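You operate a simulated robot arm through the tools that you are given. There is no shell and no other tool.

The job below is to be done with a simulated robot arm. You get a single attempt, and the scene is never put back.

Task
Squeeze the fruit half of the colour on the recipe card into the white cup.
Fine: lay it in the juicer's white drawer, shut the drawer, then hold the black lever down. Where these are worked on the way, their far stop is far enough and under half their travel is too little: white drawer.

The check looks at the end state, three seconds after you hand in, the way a careful person would. Anything else that was tipped, shoved, dropped, spilled or broken makes it a failure.

Robot
A 7-joint arm with a two-finger parallel gripper, fixed in place. Base frame: the origin is at the foot of the arm, x ahead of it, y to its left, z up. Lengths are in cm, angles in rad, forces in N, time in s.
With the tool pointing down near the work surface it reaches from about 42 to 90 cm from the base axis. Its first joint turns from -0.297 to 2.199 rad. Payload 1.57 kg.
The TCP is the grasp point between the finger pads, 3 cm short of the fingertips. In the tool frame z runs along the fingers and y along their closing line. Largest opening 8 cm; finger width 1.7, thickness 1.2; the body of the gripper, 4 by 8.2 cm, starts 8 cm behind the TCP.
Orientation is told as [roll, pitch, yaw] about the base's x, y, z axes, in that order, counted from this pose: with the fingers straight down and closing along the base's y, the tool's x points along the base's -x, its y along +y and its z along -z.

Tools
- The arm moves only by the tool move_arm. Its argument "plan" is a list that holds one entry, the list of rows, each a list of 7 numbers: the closure, from 0 (fully open) to 1 (shut), then the shift along the tool's x, y, z in mm, then the turn, a rotation vector about the tool's x, y, z in rad. In form: [[[gripper, x, y, z, ax, ay, az], ...]]. A call has 1 to 20 rows; each row shifts and turns the commanded pose from where the row before left it, along the tool's axes as they then stand. Each row takes 0.2 s and may step no farther than 5 cm and 0.15 rad from the row before; otherwise, or with a gripper value out of range, the whole call is refused. A pose out of reach is approached as far as the arm can. The call stops where the force on the tool passes 40 N (or 10 N more than at its start, if that is more) or the arm is blocked; 0.2 s more then pass. The fingers move at their own pace (about 4.5 cm/s each) and stop on an object; they squeeze with about 43 N. The grip force told is the motor's: it shows also when the fingers shut on nothing. Time passes only in rows, and 0.2 s behind the last, so rows that do not move let the fingers close. The reply holds the time, the measured pose of the TCP, the force on the tool along the base axes, the opening and the grip force, in the units named above and with some noise, with the torque about the TCP (base axes, N m) and any sound that the robot's microphone picked up, and new pictures: "views" is both (left out), scene, wrist or none.
- Cameras (640 x 400 px; columns grow to the right, rows downward): "scene" is fixed at [4.94, -65.11, 171.71]; the picture's right is [0.67, -0.74, 0.00], its down [-0.45, -0.41, -0.79] and it looks along [0.59, 0.53, -0.61] (base axes); focal length 321 px, centre (320, 200). "wrist" rides on the gripper at [7.2, -0.7, -12.2] in the tool frame; the picture's right is [0.09, 1.00, 0.00], its down [-0.84, 0.08, -0.54] and it looks along [-0.54, 0.05, 0.84] (tool axes); focal length 238 px, centre (320, 200). There is no depth. A picture from a camera that has moved, and an enlarged one, comes with that camera's place and axes in the base frame and with its lens. The place of the scene camera against the robot may be out by one fixed shift of up to 1.2 cm in any direction.
- lift_body(by): slides the trunk up (or, below 0, down) by that many cm; the arm rides with it, the base frame stays. It gives what a move gives, with no picture.
- zoom(camera, box): a new picture of the part [left, top, right, bottom] of that camera's present view, enlarged. It takes no simulated time.
- finish_job(): hands the job in; it is judged then, once.

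Nothing tells you positions but the pictures and the camera data. Unless the task says otherwise, let go and move clear before handing in.

The tools are called after ">>>" as name(argument=value, ...) on one line, values as JSON. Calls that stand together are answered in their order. move_arm: Moves the arm, as the interface text tells. Its arguments: {"type":"object","properties":{"plan":{"type":"array","items":{"type":"array","items":{"type":"array","items":{"type":"number"}}}},"views":{"type":"string","enum":["both","scene","wrist","none"]}},"required":["plan"]} The other tools are called the same way: lift_body (by) slides the trunk up or down; zoom (camera, box) takes an enlarged picture of a part of a camera's view; finish_job () hands the job in.

At the start:

```text
clock: 0.0
ee_pos: [43.27, -2.22, 135.17]
tcp_rot: [0.001, 0.002, -0.002]
ft_force: [0.0, 0.2, -0.5]
wrist_torque: [0.02, -0.01, 0.01]
gripper_width: 8.01
grasp_force: 0.2
trunk travel left (down, up): [-72.5, 6.5]
```

scene: 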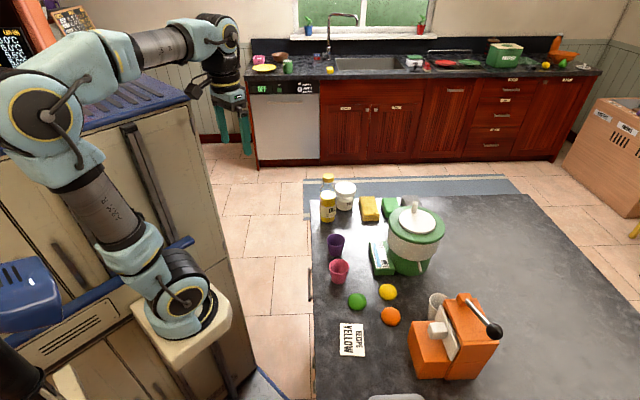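
wrist: 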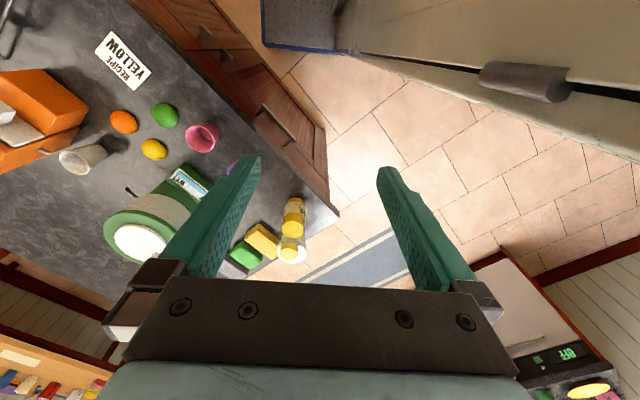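

The recipe card reads "YELLOW", and there are yellow, green and orange fruit halves on the counter near an orange juicer with a black lever. I'll zoom in to see details before moving.

>>> zoom(camera="scene", box=[320, 270, 528, 400])

>>> zoom(camera="scene", box=[400, 280, 512, 350])

>>> zoom(camera="wrist", box=[0, 0, 320, 200])

```text
3.08 times, centred on (424, 335) of scene
camera zoom: at [4.94, -65.11, 171.71], right [0.67, -0.74, 0.0], down [-0.45, -0.41, -0.79], along [0.59, 0.53, -0.61], focal length 987 px, centre (0, -215)
```

zoom: 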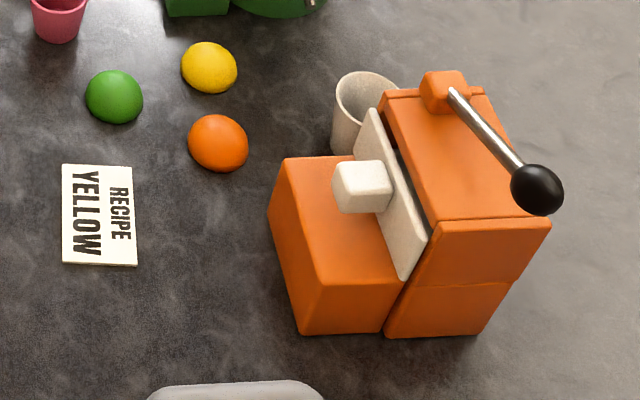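

```text
5.71 times, centred on (456, 315) of scene
camera zoom: at [4.94, -65.11, 171.71], right [0.67, -0.74, 0.0], down [-0.45, -0.41, -0.79], along [0.59, 0.53, -0.61], focal length 1833 px, centre (-457, -457)
```

zoom: 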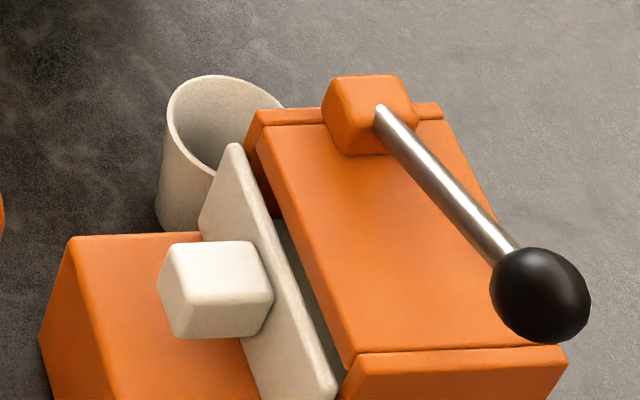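

```text
2.00 times, centred on (160, 100) of wrist
camera zoom: at [36.29, -2.87, 147.39], right [-0.09, 1.0, 0.0], down [0.84, 0.08, 0.54], along [0.54, 0.05, -0.84], focal length 477 px, centre (640, 400)
```

zoom: 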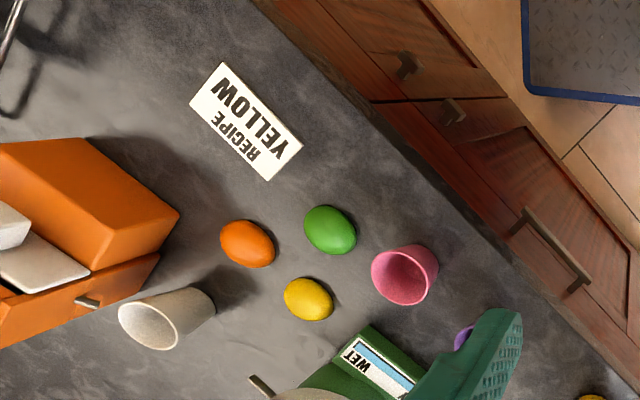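

The card says YELLOW. I estimate the yellow half to be near (61, -41), the worktop at about z 91, the white cup near (62, -55) and the juicer near (56, -62). I'll carry the arm high toward the juicer to inspect it with the wrist camera.

>>> move_arm(plan=[[[0, 0, -40, 0, 0, 0, 0], [0, 0, -40, 0, 0, 0, 0], [0, 0, -40, 0, 0, 0, 0], [0, 0, -40, 0, 0, 0, 0], [0, 0, -40, 0, 0, 0, 0], [0, 0, -40, 0, 0, 0, 0], [0, 0, -40, 0, 0, 0, 0], [0, 0, -40, 0, 0, 0, 0], [0, 0, -40, 0, 0, 0, 0], [0, 0, -40, 0, 0, 0, 0]]])

```text
clock: 2.2
ee_pos: [43.28, -42.12, 135.17]
tcp_rot: [0.002, 0.0, -0.001]
ft_force: [0.6, 0.7, 0.1]
wrist_torque: [-0.04, -0.02, -0.03]
gripper_width: 7.98
grasp_force: 0.1
trunk travel left (down, up): [-72.5, 6.5]
camera wrist: at [36.22, -42.76, 147.31], right [-0.09, 1.0, 0.0], down [0.84, 0.08, 0.54], along [0.54, 0.05, -0.84], focal length 238 px, centre (320, 200)
```

scene: 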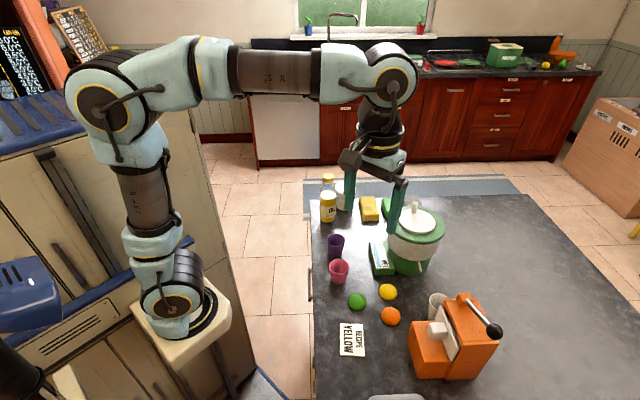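
wrist: 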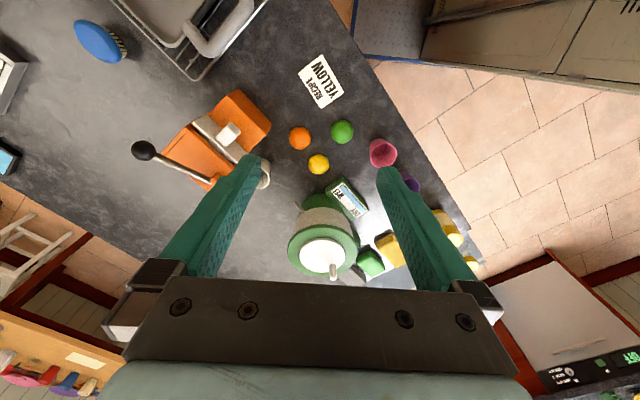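

The arm moves freely in -y and now the wrist camera sees the juicer from above. I'll zoom in on it.

>>> zoom(camera="wrist", box=[120, 70, 312, 190])

>>> zoom(camera="wrist", box=[250, 90, 410, 190])

```text
3.33 times, centred on (216, 130) of wrist
camera zoom: at [36.22, -42.76, 147.31], right [-0.09, 1.0, 0.0], down [0.84, 0.08, 0.54], along [0.54, 0.05, -0.84], focal length 794 px, centre (667, 433)
```

zoom: 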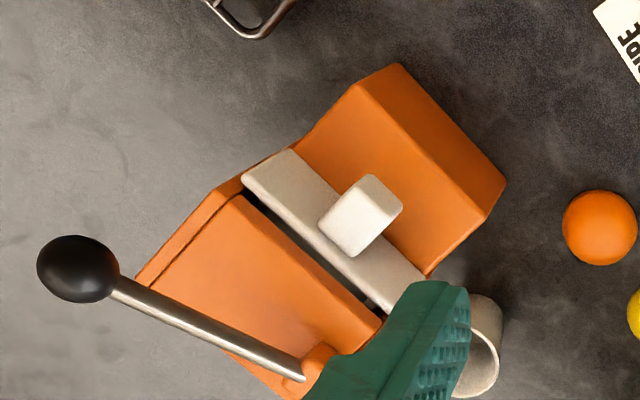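

```text
4.00 times, centred on (330, 140) of wrist
camera zoom: at [36.22, -42.76, 147.31], right [-0.09, 1.0, 0.0], down [0.84, 0.08, 0.54], along [0.54, 0.05, -0.84], focal length 953 px, centre (280, 440)
```

zoom: 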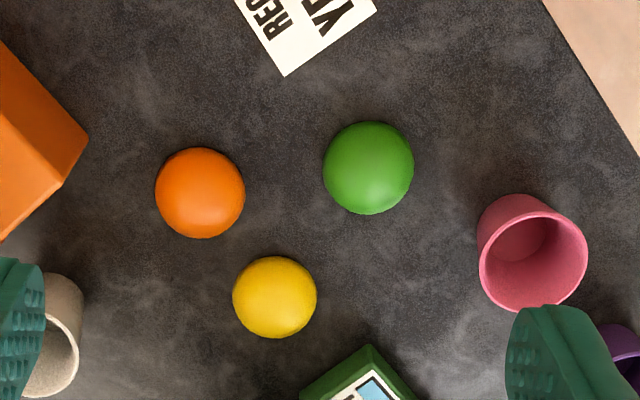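

The juicer's body is at about (54, -61), with its lever pivot near (58.6, -60) and the black ball near (51, -67.5, 114). I'll go down somewhat and bring the camera nearer for a clear look at the drawer, spout and cup.

>>> move_arm(plan=[[[0, 9, -33, 20, 0, 0, 0], [0, 9, -33, 20, 0, 0, 0], [0, 9, -33, 20, 0, 0, 0], [0, 9, -33, 20, 0, 0, 0], [0, 9, -33, 20, 0, 0, 0], [0, 9, -33, 20, 0, 0, 0]]])

```text
clock: 3.6
ee_pos: [37.9, -62.11, 123.61]
tcp_rot: [0.001, 0.001, 0.001]
ft_force: [0.6, -0.1, 0.4]
wrist_torque: [-0.03, 0.0, 0.03]
gripper_width: 8.0
grasp_force: 0.1
trunk travel left (down, up): [-72.5, 6.5]
camera wrist: at [30.9, -62.9, 135.66], right [-0.09, 1.0, 0.0], down [0.84, 0.08, 0.54], along [0.54, 0.05, -0.84], focal length 238 px, centre (320, 200)
```

scene: 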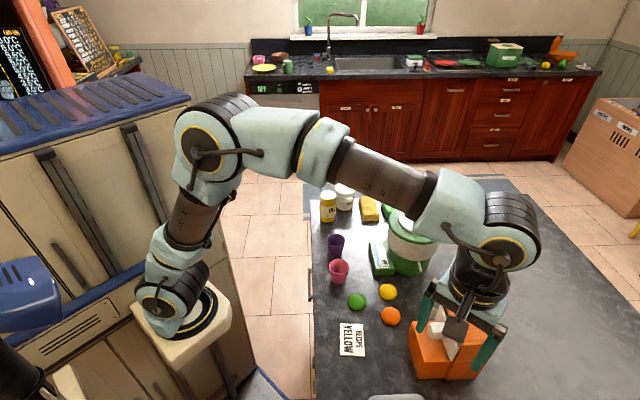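
wrist: 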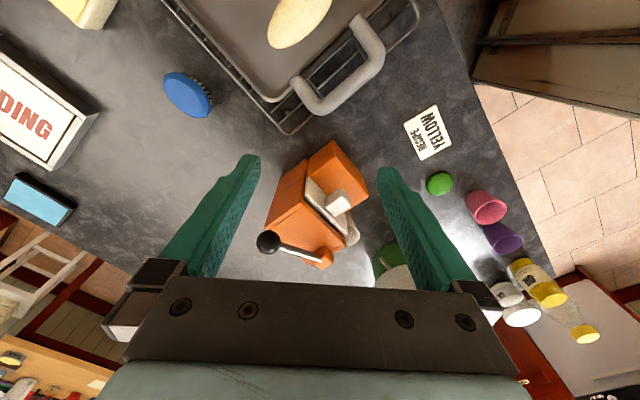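

>>> zoom(camera="wrist", box=[232, 120, 392, 220])

>>> zoom(camera="wrist", box=[240, 180, 400, 280])

```text
4.00 times, centred on (312, 170) of wrist
camera zoom: at [30.9, -62.9, 135.66], right [-0.09, 1.0, 0.0], down [0.84, 0.08, 0.54], along [0.54, 0.05, -0.84], focal length 953 px, centre (352, 320)
```

zoom: 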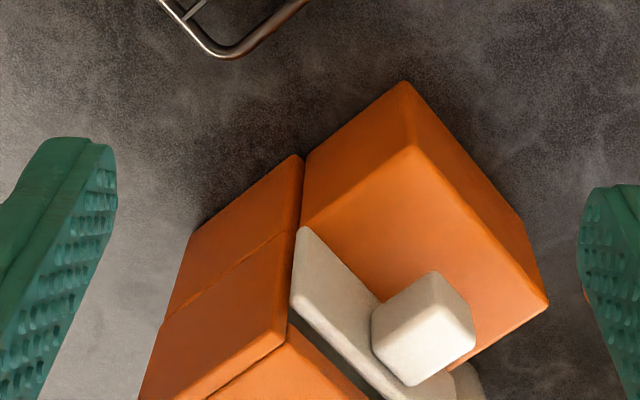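

```text
4.00 times, centred on (320, 230) of wrist
camera zoom: at [30.9, -62.9, 135.66], right [-0.09, 1.0, 0.0], down [0.84, 0.08, 0.54], along [0.54, 0.05, -0.84], focal length 953 px, centre (320, 80)
```

zoom: 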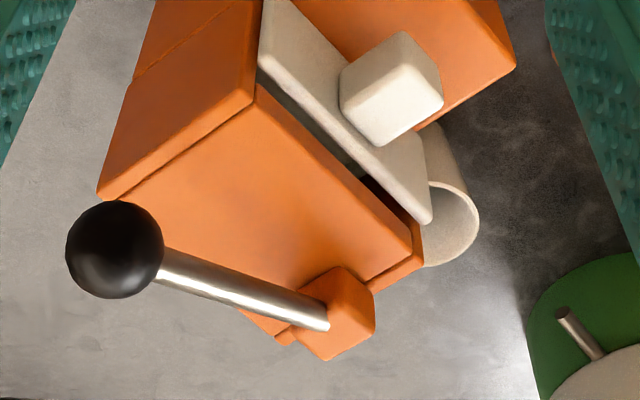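

The white drawer plate with a cube knob faces roughly the (-x, +y) direction, with an orange ledge below it; the cup stands at the (+x, +y) end. I'll turn the gripper about -0.7 rad so its closing line runs along the plate and the camera looks at the drawer front.

>>> move_arm(plan=[[[0, 0, 0, 0, 0, 0, 0.14], [0, 0, 0, 0, 0, 0, 0.14], [0, 0, 0, 0, 0, 0, 0.14], [0, 0, 0, 0, 0, 0, 0.14], [0, 0, 0, 0, 0, 0, 0.14], [0, 8, 37, 12, 0, 0, 0], [0, 8, 37, 12, 0, 0, 0], [0, 8, 37, 12, 0, 0, 0], [0, 0, 0, 0, 0, 0, 0]]])

```text
clock: 5.6
ee_pos: [43.45, -52.15, 119.76]
tcp_rot: [-0.001, 0.0, -0.701]
ft_force: [-0.4, 0.8, -0.2]
wrist_torque: [-0.01, 0.0, 0.01]
gripper_width: 7.99
grasp_force: 0.0
trunk travel left (down, up): [-72.5, 6.5]
camera wrist: at [37.67, -48.01, 131.81], right [0.57, 0.82, 0.0], down [0.69, -0.48, 0.54], along [0.44, -0.31, -0.84], focal length 238 px, centre (320, 200)
```

scene: 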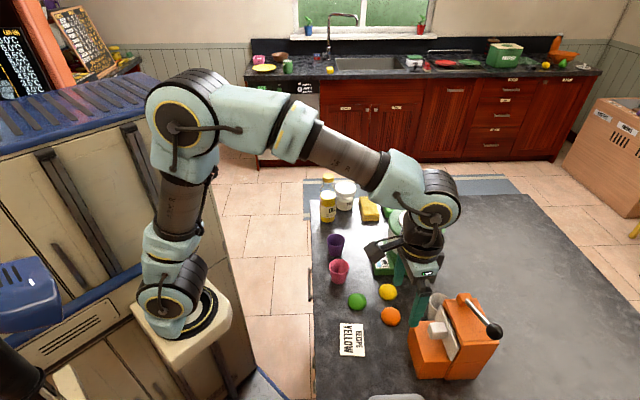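
wrist: 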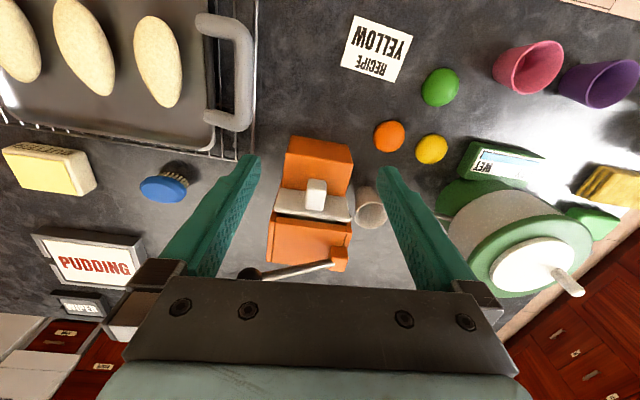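

>>> zoom(camera="wrist", box=[240, 120, 400, 220])

>>> zoom(camera="wrist", box=[240, 190, 400, 290])

```text
4.00 times, centred on (320, 170) of wrist
camera zoom: at [37.67, -48.01, 131.81], right [0.57, 0.82, 0.0], down [0.69, -0.48, 0.54], along [0.44, -0.31, -0.84], focal length 953 px, centre (320, 320)
```

zoom: 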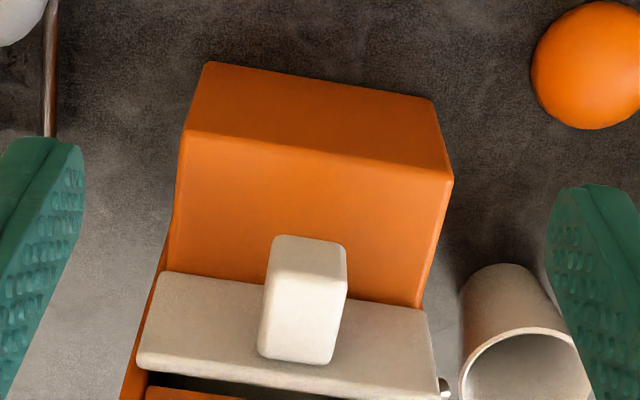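

```text
4.00 times, centred on (320, 240) of wrist
camera zoom: at [37.67, -48.01, 131.81], right [0.57, 0.82, 0.0], down [0.69, -0.48, 0.54], along [0.44, -0.31, -0.84], focal length 953 px, centre (320, 40)
```

zoom: 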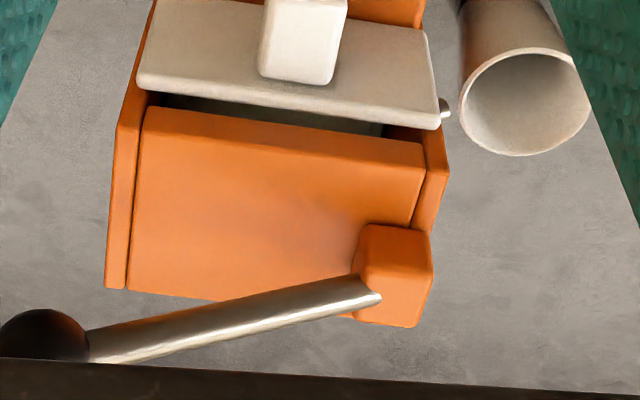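

I now see the layout well: the juicer sits at 45°, with the plate centre near (53, -60), the knob near (51.4, -58.3, 105) and the ledge top at z about 102. The small metal spout near (59.4, -57, 101) seems to stop short of the cup rim, so I'll look at it from a lower, tilted view.

>>> move_arm(plan=[[[0, 0, 0, 0, 0, 0, 0.084], [0, -7, 22.5, 30, 0, 0, 0], [0, -7, 22.5, 30, 0, 0, 0], [0, -7, 22.5, 30, 0, 0, 0], [0, -7, 22.5, 30, 0, 0, 0], [0, 0, 0, 0, 0, -0.133, 0], [0, 0, 0, 0, 0, -0.133, 0], [0, 0, 0, 0, 0, -0.133, 0], [0, 0, 0, 0, 0, 0, 0]]])

```text
clock: 7.6
ee_pos: [51.55, -47.64, 107.68]
tcp_rot: [-0.001, -0.4, -0.785]
ft_force: [0.0, -0.3, -0.4]
wrist_torque: [0.0, 0.01, 0.02]
gripper_width: 7.97
grasp_force: 0.0
trunk travel left (down, up): [-72.5, 6.5]
camera wrist: at [43.19, -40.03, 116.04], right [0.64, 0.76, -0.04], down [0.45, -0.34, 0.83], along [0.62, -0.55, -0.56], focal length 238 px, centre (320, 200)
```

scene: 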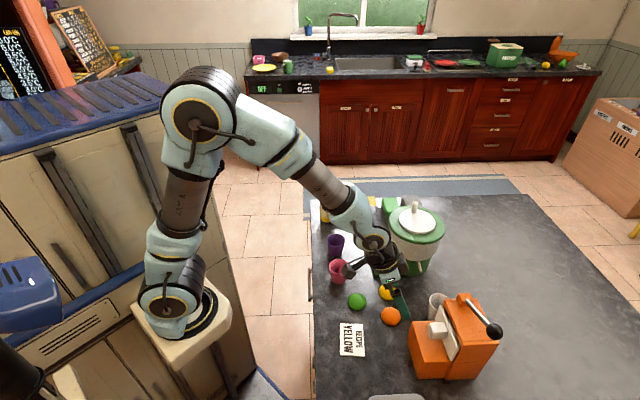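
wrist: 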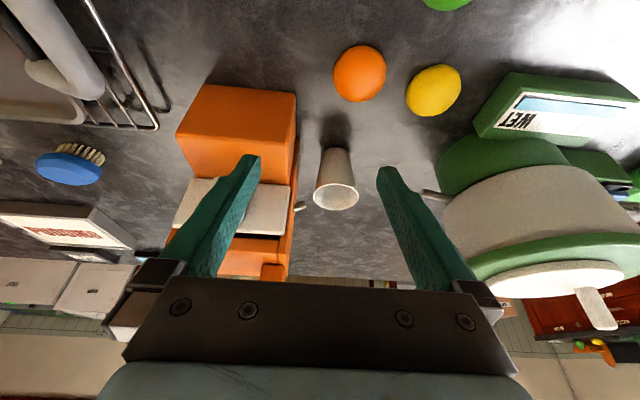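

>>> zoom(camera="wrist", box=[264, 130, 392, 210])

>>> zoom(camera="wrist", box=[160, 70, 320, 170])

```text
5.00 times, centred on (328, 170) of wrist
camera zoom: at [43.19, -40.03, 116.04], right [0.64, 0.76, -0.04], down [0.45, -0.34, 0.83], along [0.62, -0.55, -0.56], focal length 1192 px, centre (280, 350)
```

zoom: 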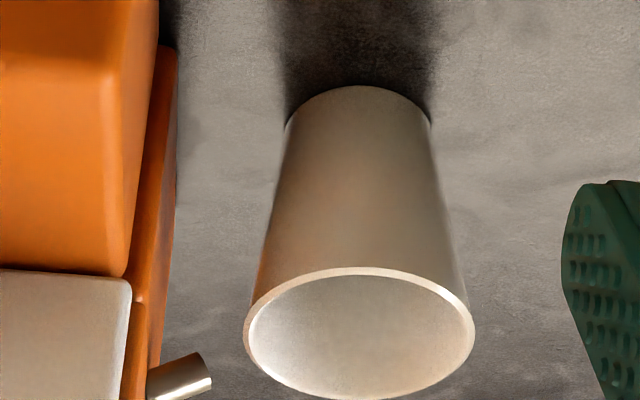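

```text
4.00 times, centred on (240, 120) of wrist
camera zoom: at [43.19, -40.03, 116.04], right [0.64, 0.76, -0.04], down [0.45, -0.34, 0.83], along [0.62, -0.55, -0.56], focal length 953 px, centre (640, 520)
```

zoom: 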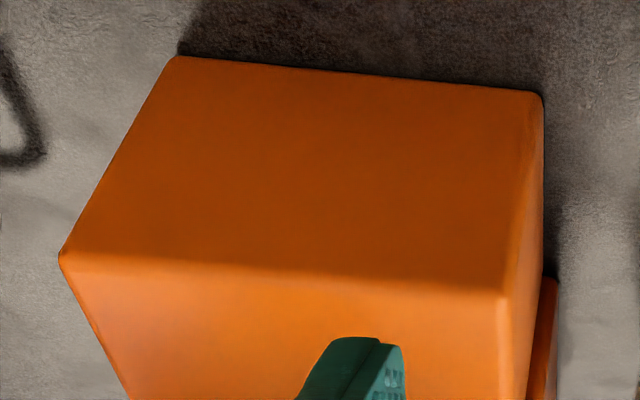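

>>> zoom(camera="wrist", box=[272, 160, 368, 220])

>>> zoom(camera="wrist", box=[240, 180, 400, 280])

```text
6.67 times, centred on (320, 190) of wrist
camera zoom: at [43.19, -40.03, 116.04], right [0.64, 0.76, -0.04], down [0.45, -0.34, 0.83], along [0.62, -0.55, -0.56], focal length 1589 px, centre (320, 267)
```

zoom: 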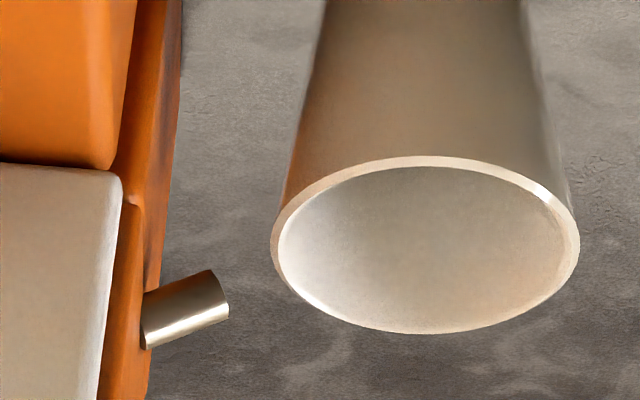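

```text
4.00 times, centred on (320, 230) of wrist
camera zoom: at [43.19, -40.03, 116.04], right [0.64, 0.76, -0.04], down [0.45, -0.34, 0.83], along [0.62, -0.55, -0.56], focal length 953 px, centre (320, 80)
```

zoom: 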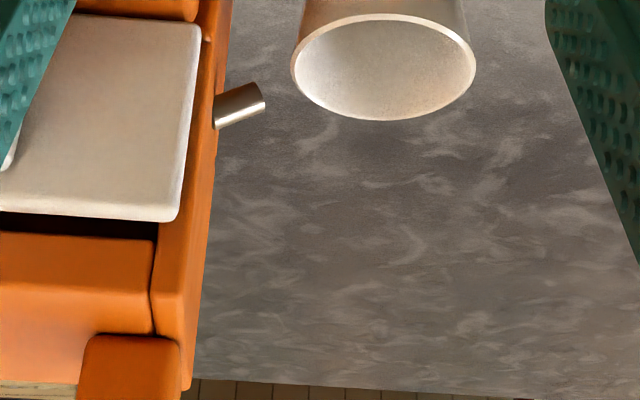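

The spout tip is at about (60.2, -57.2, 100.3), angled down along the +u side straight at the cup at (62.8, -54.8, rim 98.8), so its axis runs into the cup and I'll leave the cup untouched. The worktop is at z about 92.3. Next I go above the knob to measure it precisely.

>>> move_arm(plan=[[[0, 0, 0, -20, 0, 0.133, 0], [0, 0, 0, -20, 0, 0.133, 0], [0, 0, 0, -20, 0, 0.133, 0], [0, -19, -19, -7, 0, 0, 0], [0, -19, -19, -7, 0, 0, 0], [0, -19, -19, -7, 0, 0, 0], [0, -19, -19, -7, 0, 0, 0], [0, 0, 0, 0, 0, 0, 0]]])

```text
clock: 9.4
ee_pos: [50.47, -57.32, 116.19]
tcp_rot: [0.001, 0.0, -0.783]
ft_force: [0.9, -0.6, 0.1]
wrist_torque: [0.02, -0.03, -0.01]
gripper_width: 7.98
grasp_force: 0.1
trunk travel left (down, up): [-72.5, 6.5]
camera wrist: at [45.09, -52.77, 128.38], right [0.64, 0.77, 0.0], down [0.65, -0.54, 0.54], along [0.42, -0.35, -0.84], focal length 238 px, centre (320, 200)
```

scene: 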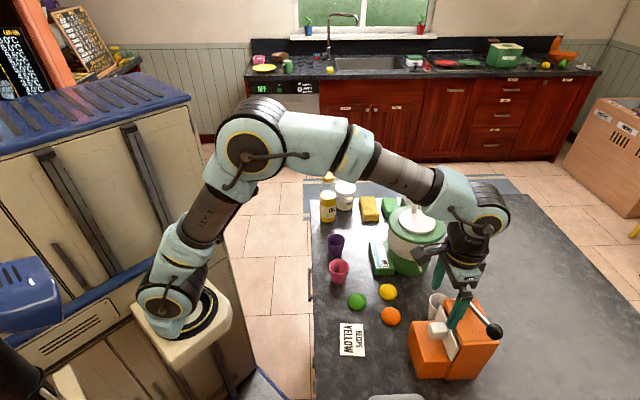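
wrist: 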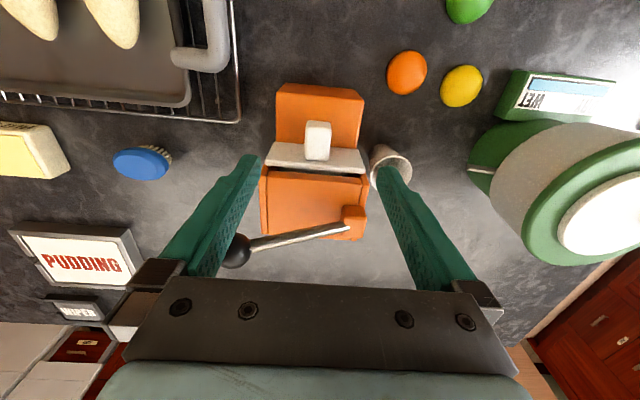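

>>> zoom(camera="wrist", box=[256, 75, 384, 155])

>>> zoom(camera="wrist", box=[216, 140, 408, 260])

```text
5.00 times, centred on (320, 115) of wrist
camera zoom: at [45.09, -52.77, 128.38], right [0.64, 0.77, 0.0], down [0.65, -0.54, 0.54], along [0.42, -0.35, -0.84], focal length 1192 px, centre (320, 625)
```

zoom: 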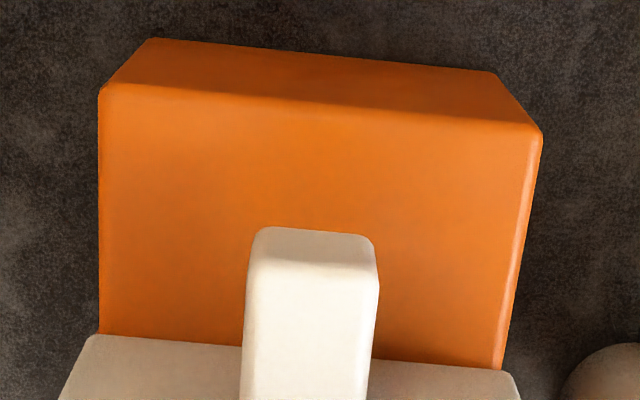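

```text
3.33 times, centred on (312, 200) of wrist
camera zoom: at [45.09, -52.77, 128.38], right [0.64, 0.77, 0.0], down [0.65, -0.54, 0.54], along [0.42, -0.35, -0.84], focal length 794 px, centre (347, 200)
```

zoom: 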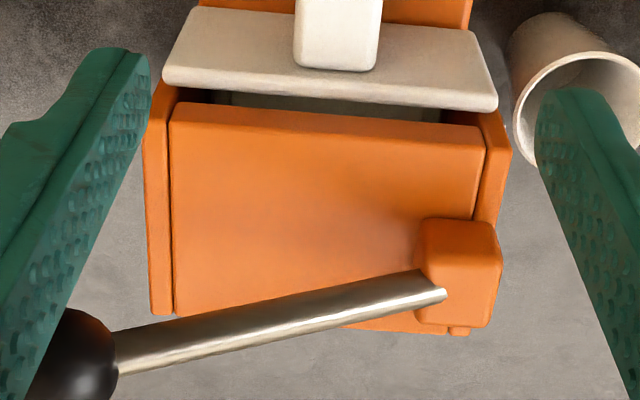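

The knob is about 2.5 cm wide, centred near (51.3, -58.2) between z 101.7 and 105, with the ledge top at about 100.3. I'll lower the open gripper around it to TCP z about 104.3.

>>> move_arm(plan=[[[0, -11, -0.5, 20, 0, 0, 0.002], [0, 0, 0, 30, 0, 0, 0], [0, 0, 0, 30, 0, 0, 0], [0, 0, 0, 20, 0, 0, 0], [0, 0, 0, 19, 0, 0, 0], [0, 0, 0, 0, 0, 0, 0]]])

```text
clock: 10.8
ee_pos: [51.15, -58.17, 104.21]
tcp_rot: [0.0, 0.0, -0.785]
ft_force: [1.9, 0.1, 0.4]
wrist_torque: [-0.01, 0.02, 0.0]
gripper_width: 7.99
grasp_force: 0.0
trunk travel left (down, up): [-72.5, 6.5]
camera wrist: at [45.81, -53.63, 116.41], right [0.64, 0.77, 0.0], down [0.65, -0.54, 0.54], along [0.42, -0.35, -0.84], focal length 238 px, centre (320, 200)
```

scene: 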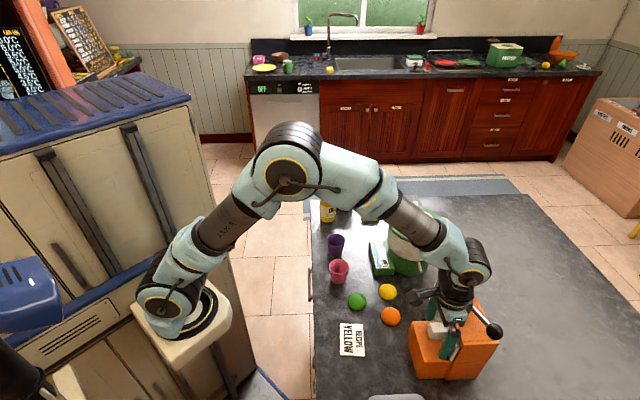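
wrist: 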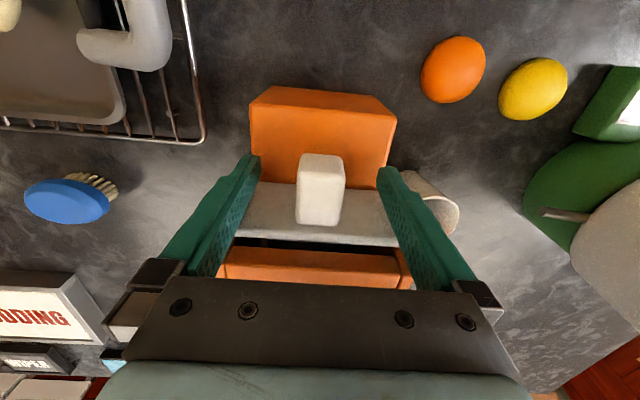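

The knob is centred between the fingers and nothing touches. I'll close on it.

>>> move_arm(plan=[[[1, 0, 0, 0, 0, 0, 0], [1, 0, 0, 0, 0, 0, 0], [1, 0, 0, 0, 0, 0, 0], [1, 0, 0, 0, 0, 0, 0], [1, 0, 0, 0, 0, 0, 0]]], views="wrist")

```text
clock: 12.0
ee_pos: [51.04, -58.29, 104.31]
tcp_rot: [0.001, 0.001, -0.787]
ft_force: [-2.9, -3.4, -0.6]
wrist_torque: [-0.01, 0.04, 0.02]
gripper_width: 2.6
grasp_force: 31.0
trunk travel left (down, up): [-72.5, 6.5]
camera wrist: at [45.78, -53.65, 116.44], right [0.64, 0.77, 0.0], down [0.65, -0.54, 0.54], along [0.42, -0.35, -0.84], focal length 238 px, centre (320, 200)
```

wrist: 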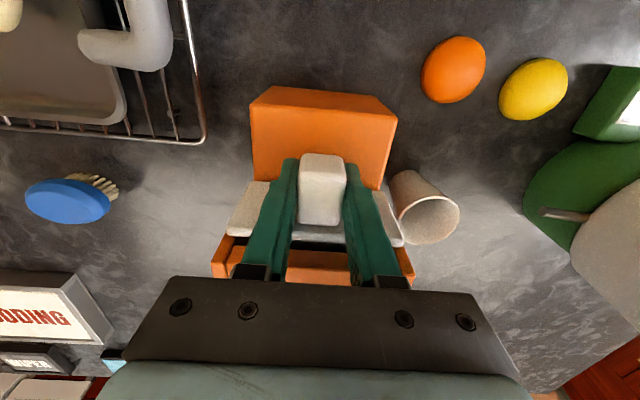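

Gripped the knob (2.6 cm). I'll pull gently along the tool's +x (away from the body) and watch the force.

>>> move_arm(plan=[[[1, 4, -0.5, 0, 0, 0, 0], [1, 4, -0.5, 0, 0, 0, 0], [1, 4, 0, 0, 0, 0, 0], [1, 4, 0, 0, 0, 0, 0], [1, 4, 0, 0, 0, 0, 0]]])

```text
clock: 13.2
ee_pos: [49.7, -56.81, 104.34]
tcp_rot: [-0.001, 0.001, -0.787]
ft_force: [-7.1, -7.6, 6.9]
wrist_torque: [0.29, 0.71, 0.18]
gripper_width: 2.58
grasp_force: 37.2
trunk travel left (down, up): [-72.5, 6.5]
camera wrist: at [44.3, -52.16, 116.43], right [0.64, 0.77, 0.0], down [0.65, -0.54, 0.54], along [0.42, -0.35, -0.84], focal length 238 px, centre (320, 200)
```

scene: 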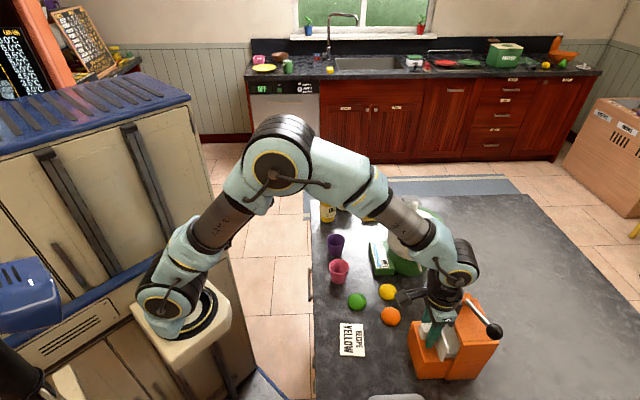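
wrist: 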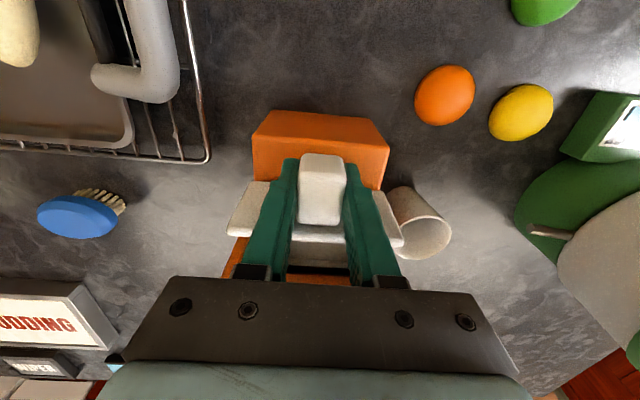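

The drawer slid out 2 cm with only a small side load. I'll correct slightly sideways and pull on.

>>> move_arm(plan=[[[1, 4, 0.8, 0, 0, 0, 0], [1, 4, 0.8, 0, 0, 0, 0], [1, 4, 0, 0, 0, 0, 0], [1, 4, 0, 0, 0, 0, 0], [1, 4, 0, 0, 0, 0, 0]]])

```text
clock: 14.4
ee_pos: [48.24, -55.47, 104.29]
tcp_rot: [0.0, 0.0, -0.787]
ft_force: [-19.4, -20.1, -0.1]
wrist_torque: [-0.63, -0.48, 0.23]
gripper_width: 2.55
grasp_force: 36.9
trunk travel left (down, up): [-72.5, 6.5]
camera wrist: at [42.83, -50.66, 116.43], right [0.64, 0.77, 0.0], down [0.65, -0.54, 0.54], along [0.42, -0.35, -0.84], focal length 238 px, centre (320, 200)
```

scene: 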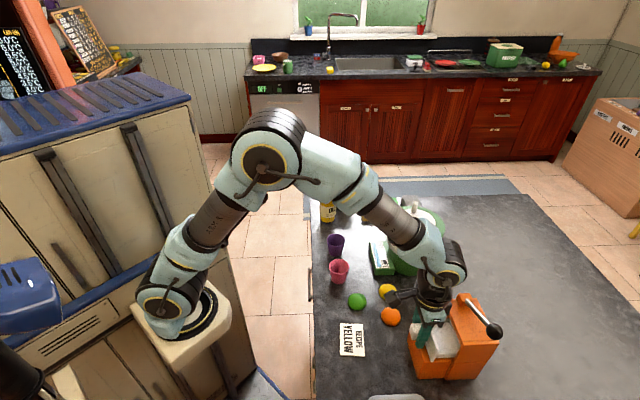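
wrist: 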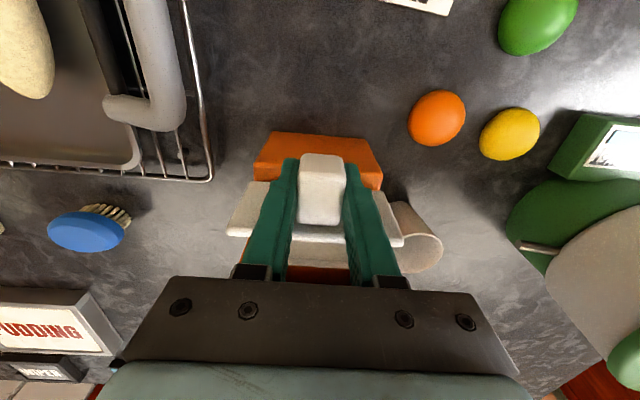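

The side load along the plate has grown to about 28 N, so I'll probe with a small sideways shift to see which direction relieves it before pulling further.

>>> move_arm(plan=[[[1, 0, -1, 0, 0, 0, 0], [1, 0, 0, 0, 0, 0, 0]]], views="none")

```text
clock: 15.0
ee_pos: [48.2, -55.28, 104.32]
tcp_rot: [-0.001, 0.0, -0.787]
ft_force: [-17.1, -18.2, 4.1]
wrist_torque: [-0.1, -0.14, -0.02]
gripper_width: 2.55
grasp_force: 37.0
trunk travel left (down, up): [-72.5, 6.5]
```

>>> move_arm(plan=[[[1, 0, -2, 0, 0, 0, 0], [1, 0, 0, 0, 0, 0, 0]]], views="none")

```text
clock: 15.6
ee_pos: [48.25, -55.31, 104.24]
tcp_rot: [0.002, 0.001, -0.785]
ft_force: [-12.9, -13.1, 7.9]
wrist_torque: [0.39, 0.36, -0.16]
gripper_width: 2.55
grasp_force: 37.7
trunk travel left (down, up): [-72.5, 6.5]
```

>>> move_arm(plan=[[[1, 0, -3, -1, 0, 0, 0], [1, 0, 0, 0, 0, 0, 0]]], views="none")

```text
clock: 16.2
ee_pos: [48.19, -55.22, 104.27]
tcp_rot: [0.004, 0.0, -0.785]
ft_force: [1.4, 2.1, -0.2]
wrist_torque: [-0.48, -0.77, -0.27]
gripper_width: 2.56
grasp_force: 37.0
trunk travel left (down, up): [-72.5, 6.5]
```

The load is near zero now. I'll keep pulling in small steps to find the far stop.

>>> move_arm(plan=[[[1, 3, 0, 0, 0, 0, 0], [1, 3, 0, 0, 0, 0, 0], [1, 3, 0, 0, 0, 0, 0], [1, 0, 0, 0, 0, 0, 0]]])

```text
clock: 17.2
ee_pos: [47.67, -54.66, 104.33]
tcp_rot: [0.002, 0.002, -0.784]
ft_force: [15.5, 15.5, -6.6]
wrist_torque: [-0.51, -0.56, -0.05]
gripper_width: 2.57
grasp_force: 37.0
trunk travel left (down, up): [-72.5, 6.5]
camera wrist: at [42.17, -50.09, 116.45], right [0.64, 0.77, 0.0], down [0.65, -0.54, 0.54], along [0.42, -0.34, -0.84], focal length 238 px, centre (320, 200)
```

scene: 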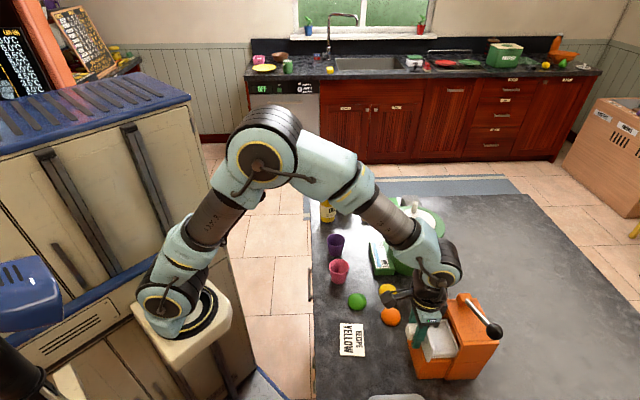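
wrist: 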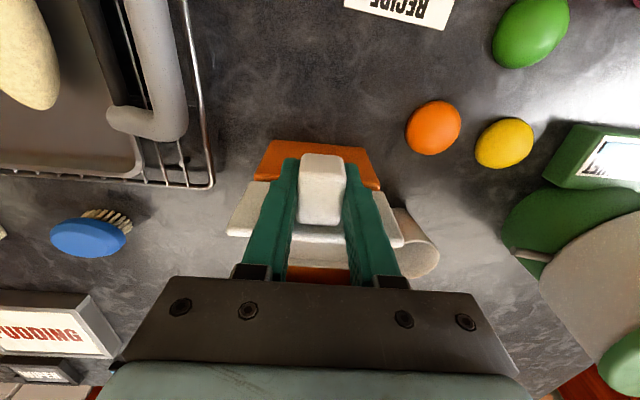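

>>> move_arm(plan=[[[1, 2, 3, 0, 0, 0, 0], [1, 2, 0, 0, 0, 0, 0], [1, 2, 0, 0, 0, 0, 0], [1, 0, 0, 0, 0, 0, 0]]], views="none")

```text
clock: 18.2
ee_pos: [47.06, -54.28, 104.29]
tcp_rot: [-0.001, 0.0, -0.787]
ft_force: [3.8, 4.3, -2.8]
wrist_torque: [0.53, 0.84, 0.12]
gripper_width: 2.57
grasp_force: 36.7
trunk travel left (down, up): [-72.5, 6.5]
```

>>> move_arm(plan=[[[1, 3, 0, 0, 0, 0, 0], [1, 3, 0, 0, 0, 0, 0], [1, 3, 0, 0, 0, 0, 0], [1, 0, 0, 0, 0, 0, 0]]])

```text
clock: 19.2
ee_pos: [46.54, -53.63, 104.37]
tcp_rot: [0.0, 0.002, -0.785]
ft_force: [4.8, 4.1, -21.0]
wrist_torque: [-0.59, -0.59, -0.01]
gripper_width: 2.57
grasp_force: 37.1
trunk travel left (down, up): [-72.5, 6.5]
camera wrist: at [41.14, -49.02, 116.46], right [0.64, 0.77, 0.0], down [0.65, -0.54, 0.54], along [0.42, -0.35, -0.84], focal length 238 px, centre (320, 200)
```

scene: 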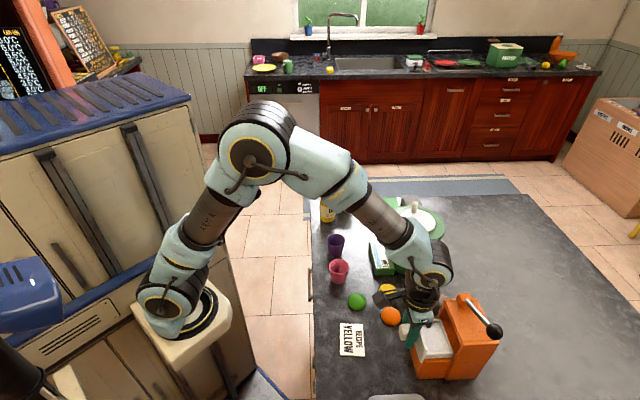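
wrist: 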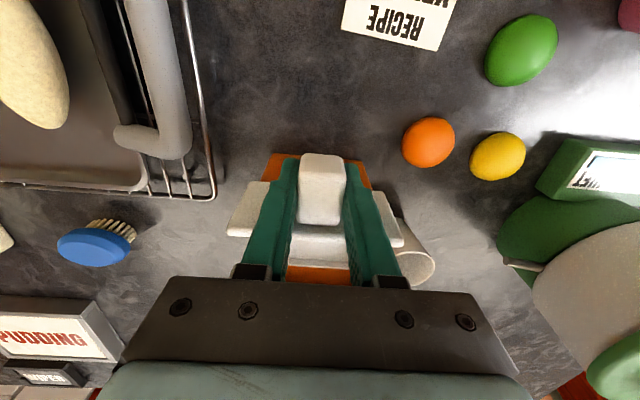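

>>> zoom(camera="scene", box=[384, 270, 512, 390])

>>> zoom(camera="wrist", box=[200, 130, 440, 290])

```text
3.33 times, centred on (448, 330) of scene
camera zoom: at [4.94, -65.11, 171.71], right [0.67, -0.74, 0.0], down [-0.45, -0.41, -0.79], along [0.59, 0.53, -0.61], focal length 1069 px, centre (-107, -233)
```

zoom: 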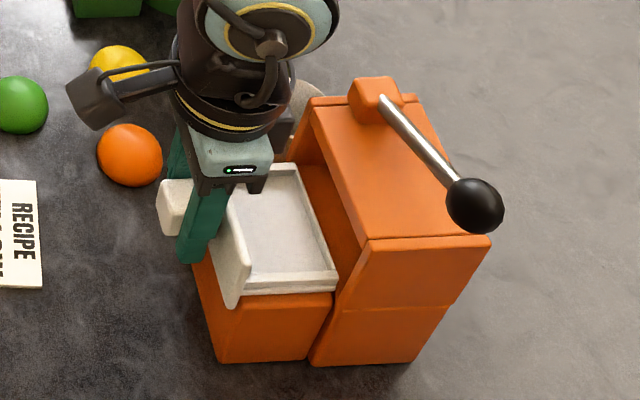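

```text
2.50 times, centred on (320, 210) of wrist
camera zoom: at [41.14, -49.02, 116.46], right [0.64, 0.77, 0.0], down [0.65, -0.54, 0.54], along [0.42, -0.35, -0.84], focal length 596 px, centre (320, 175)
```

zoom: 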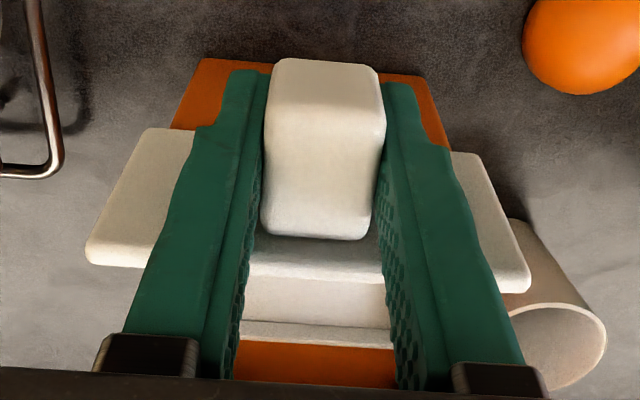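

The white tray is now visible outside the body, with its rear lip nearly out. I'll pull a little more to check for the far stop.

>>> move_arm(plan=[[[1, 3, 0, 1, 0, 0, 0], [1, 3, 0, 0.5, 0, 0, 0], [1, 3, 0, 0, 0, 0, 0], [1, 0, 0, 0, 0, 0, 0]]], views="scene")

```text
clock: 20.2
ee_pos: [45.9, -52.9, 104.35]
tcp_rot: [-0.001, -0.003, -0.787]
ft_force: [4.6, 5.1, 6.2]
wrist_torque: [0.83, 0.75, -0.01]
gripper_width: 2.56
grasp_force: 36.6
trunk travel left (down, up): [-72.5, 6.5]
```

scene: 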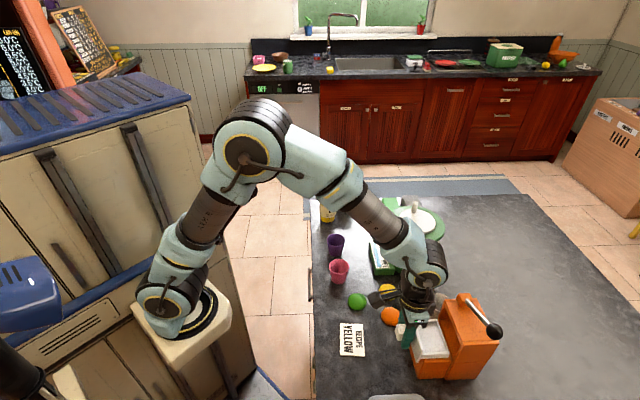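

>>> move_arm(plan=[[[1, 3, 0, 0, 0, 0, 0], [1, 3, 0, 0, 0, 0, 0], [1, 0, 0, 0, 0, 0, 0]]], views="both")

>>> zoom(camera="scene", box=[384, 270, 512, 390])

```text
clock: 21.0
ee_pos: [45.48, -52.58, 104.42]
tcp_rot: [0.001, -0.001, -0.787]
ft_force: [4.9, 4.3, 10.0]
wrist_torque: [-0.22, -0.29, 0.05]
gripper_width: 2.59
grasp_force: 36.9
trunk travel left (down, up): [-72.5, 6.5]
camera wrist: at [40.06, -47.93, 116.43], right [0.64, 0.77, 0.0], down [0.65, -0.54, 0.54], along [0.42, -0.35, -0.84], focal length 238 px, centre (320, 200)
```

scene: 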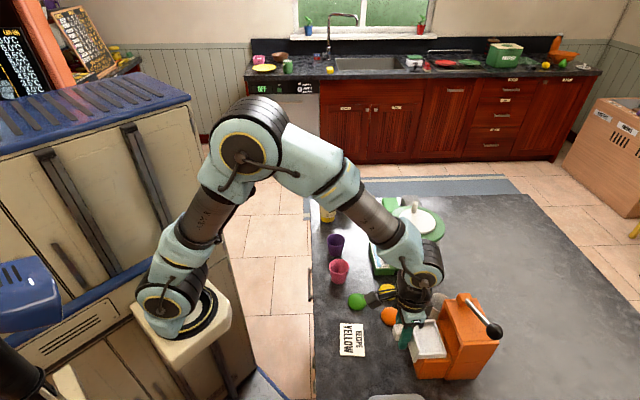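
wrist: 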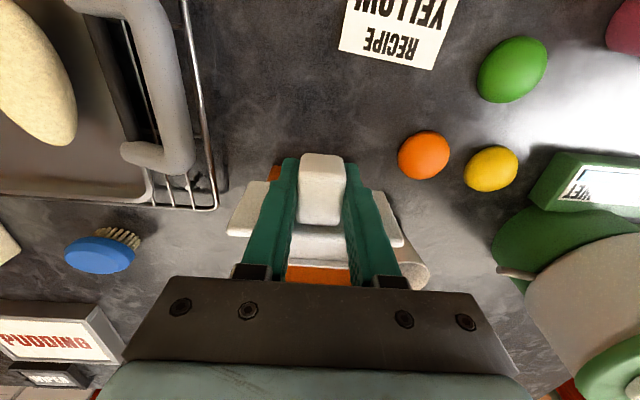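

```text
3.33 times, centred on (448, 330) of scene
camera zoom: at [4.94, -65.11, 171.71], right [0.67, -0.74, 0.0], down [-0.45, -0.41, -0.79], along [0.59, 0.53, -0.61], focal length 1069 px, centre (-107, -233)
```

zoom: 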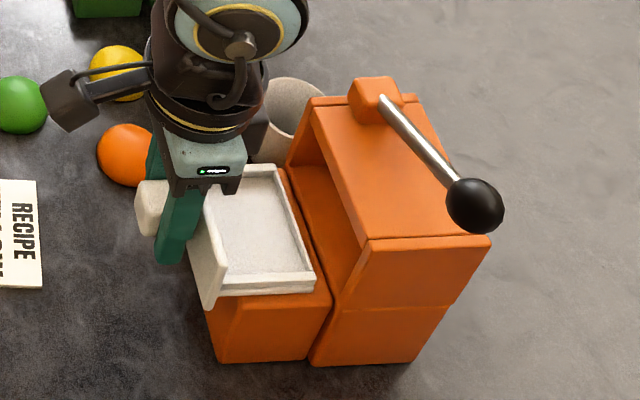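

The tray is now fully clear of the body after 8 cm. I'll try a bit more to see whether the stop is near.

>>> move_arm(plan=[[[1, 3, -0.5, 0, 0, 0, 0], [1, 3, -0.5, 0, 0, 0, 0], [1, 3, 0, 0, 0, 0, 0], [1, 0, 0, 0, 0, 0, 0]]], views="none")

>>> zoom(camera="scene", box=[384, 270, 512, 390])

```text
clock: 22.0
ee_pos: [44.85, -52.0, 104.33]
tcp_rot: [0.002, -0.002, -0.783]
ft_force: [15.7, 13.9, 17.1]
wrist_torque: [-0.13, -0.36, -0.05]
gripper_width: 2.56
grasp_force: 36.9
trunk travel left (down, up): [-72.5, 6.5]
```

```text
3.33 times, centred on (448, 330) of scene
camera zoom: at [4.94, -65.11, 171.71], right [0.67, -0.74, 0.0], down [-0.45, -0.41, -0.79], along [0.59, 0.53, -0.61], focal length 1069 px, centre (-107, -233)
```

zoom: 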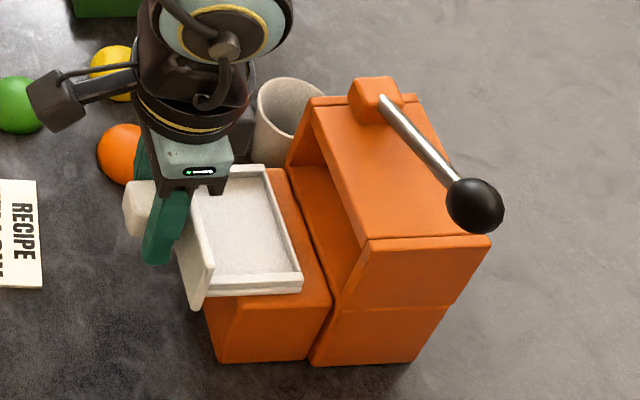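

The drawer is out almost 9 cm, with the whole tray clear of the body, which is plenty. I'll relieve the residual load, let go of the knob and rise.

>>> move_arm(plan=[[[1, 0, 2, -1, 0, 0, 0], [1, 0, 0, 0, 0, 0, 0], [0, 0, 0, 0, 0, 0, 0], [0, 0, 0, 0, 0, 0, 0], [0, 0, 0, 0, 0, 0, 0], [0, 0, 0, 0, 0, 0, 0]]], views="both")

```text
clock: 23.4
ee_pos: [44.88, -51.99, 104.29]
tcp_rot: [0.001, 0.0, -0.786]
ft_force: [0.1, 0.3, 0.6]
wrist_torque: [0.03, 0.02, 0.02]
gripper_width: 7.98
grasp_force: 0.0
trunk travel left (down, up): [-72.5, 6.5]
camera wrist: at [39.46, -47.38, 116.44], right [0.64, 0.77, 0.0], down [0.65, -0.54, 0.54], along [0.42, -0.35, -0.84], focal length 238 px, centre (320, 200)
```

scene: 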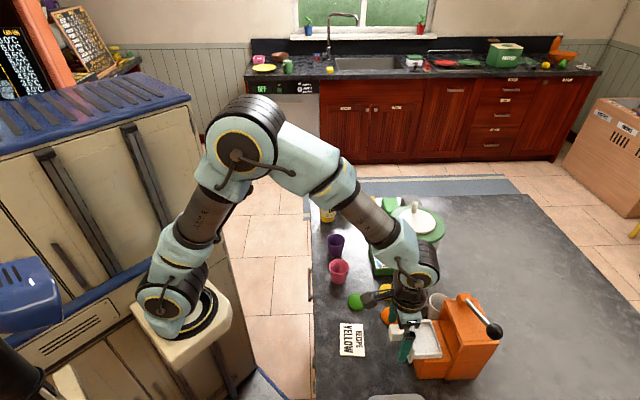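
wrist: 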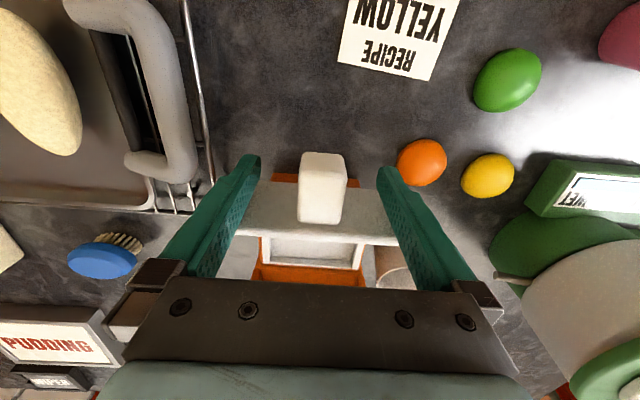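

The knob is released with no disturbance. I'll rise and look down at the tray to measure it.

>>> move_arm(plan=[[[0, 0, 0, -35, 0, 0, 0], [0, 0, 0, -35, 0, 0, 0], [0, 0, 0, -35, 0, 0, 0], [0, 0, 0, -35, 0, 0, 0], [0, 0, 0, 0, 0, 0, 0]]], views="both")

>>> zoom(camera="wrist", box=[224, 90, 416, 210])

>>> zoom(camera="wrist", box=[380, 60, 572, 180])

```text
clock: 24.6
ee_pos: [44.76, -51.83, 118.36]
tcp_rot: [0.0, 0.0, -0.786]
ft_force: [-0.4, -0.3, 0.1]
wrist_torque: [0.0, -0.01, -0.01]
gripper_width: 8.0
grasp_force: 0.1
trunk travel left (down, up): [-72.5, 6.5]
camera wrist: at [39.42, -47.16, 130.51], right [0.64, 0.77, 0.0], down [0.65, -0.54, 0.54], along [0.42, -0.35, -0.84], focal length 238 px, centre (320, 200)
```

scene: 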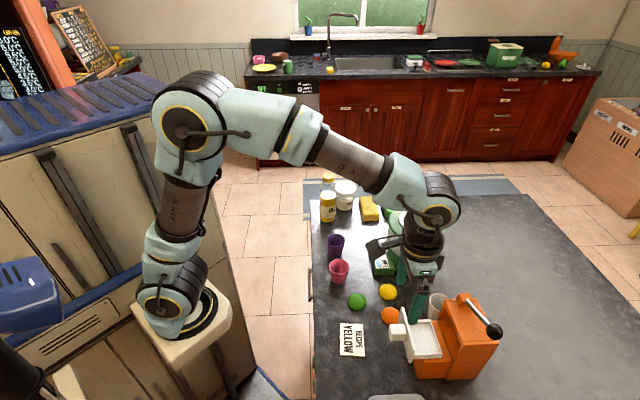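
wrist: 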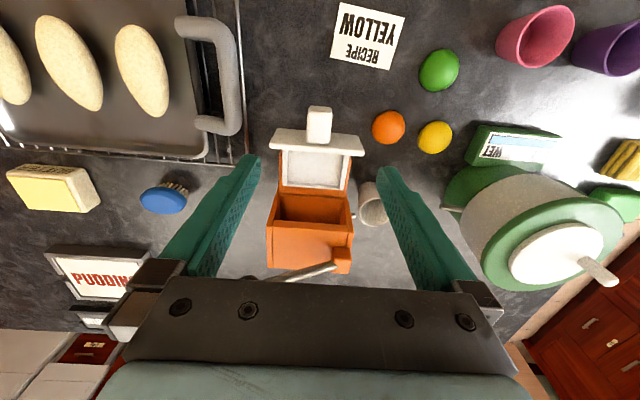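

```text
3.33 times, centred on (320, 150) of wrist
camera zoom: at [39.42, -47.16, 130.51], right [0.64, 0.77, 0.0], down [0.65, -0.54, 0.54], along [0.42, -0.35, -0.84], focal length 794 px, centre (320, 367)
```

zoom: 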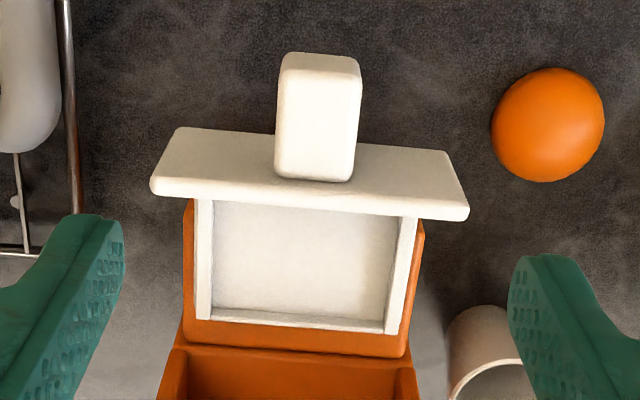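

```text
3.33 times, centred on (476, 120) of wrist
camera zoom: at [39.42, -47.16, 130.51], right [0.64, 0.77, 0.0], down [0.65, -0.54, 0.54], along [0.42, -0.35, -0.84], focal length 794 px, centre (-200, 467)
```

zoom: 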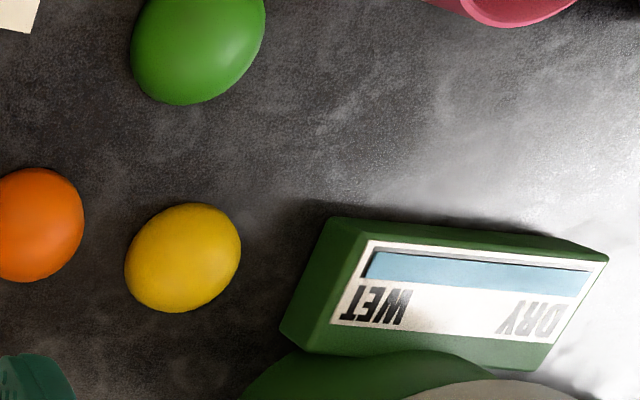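

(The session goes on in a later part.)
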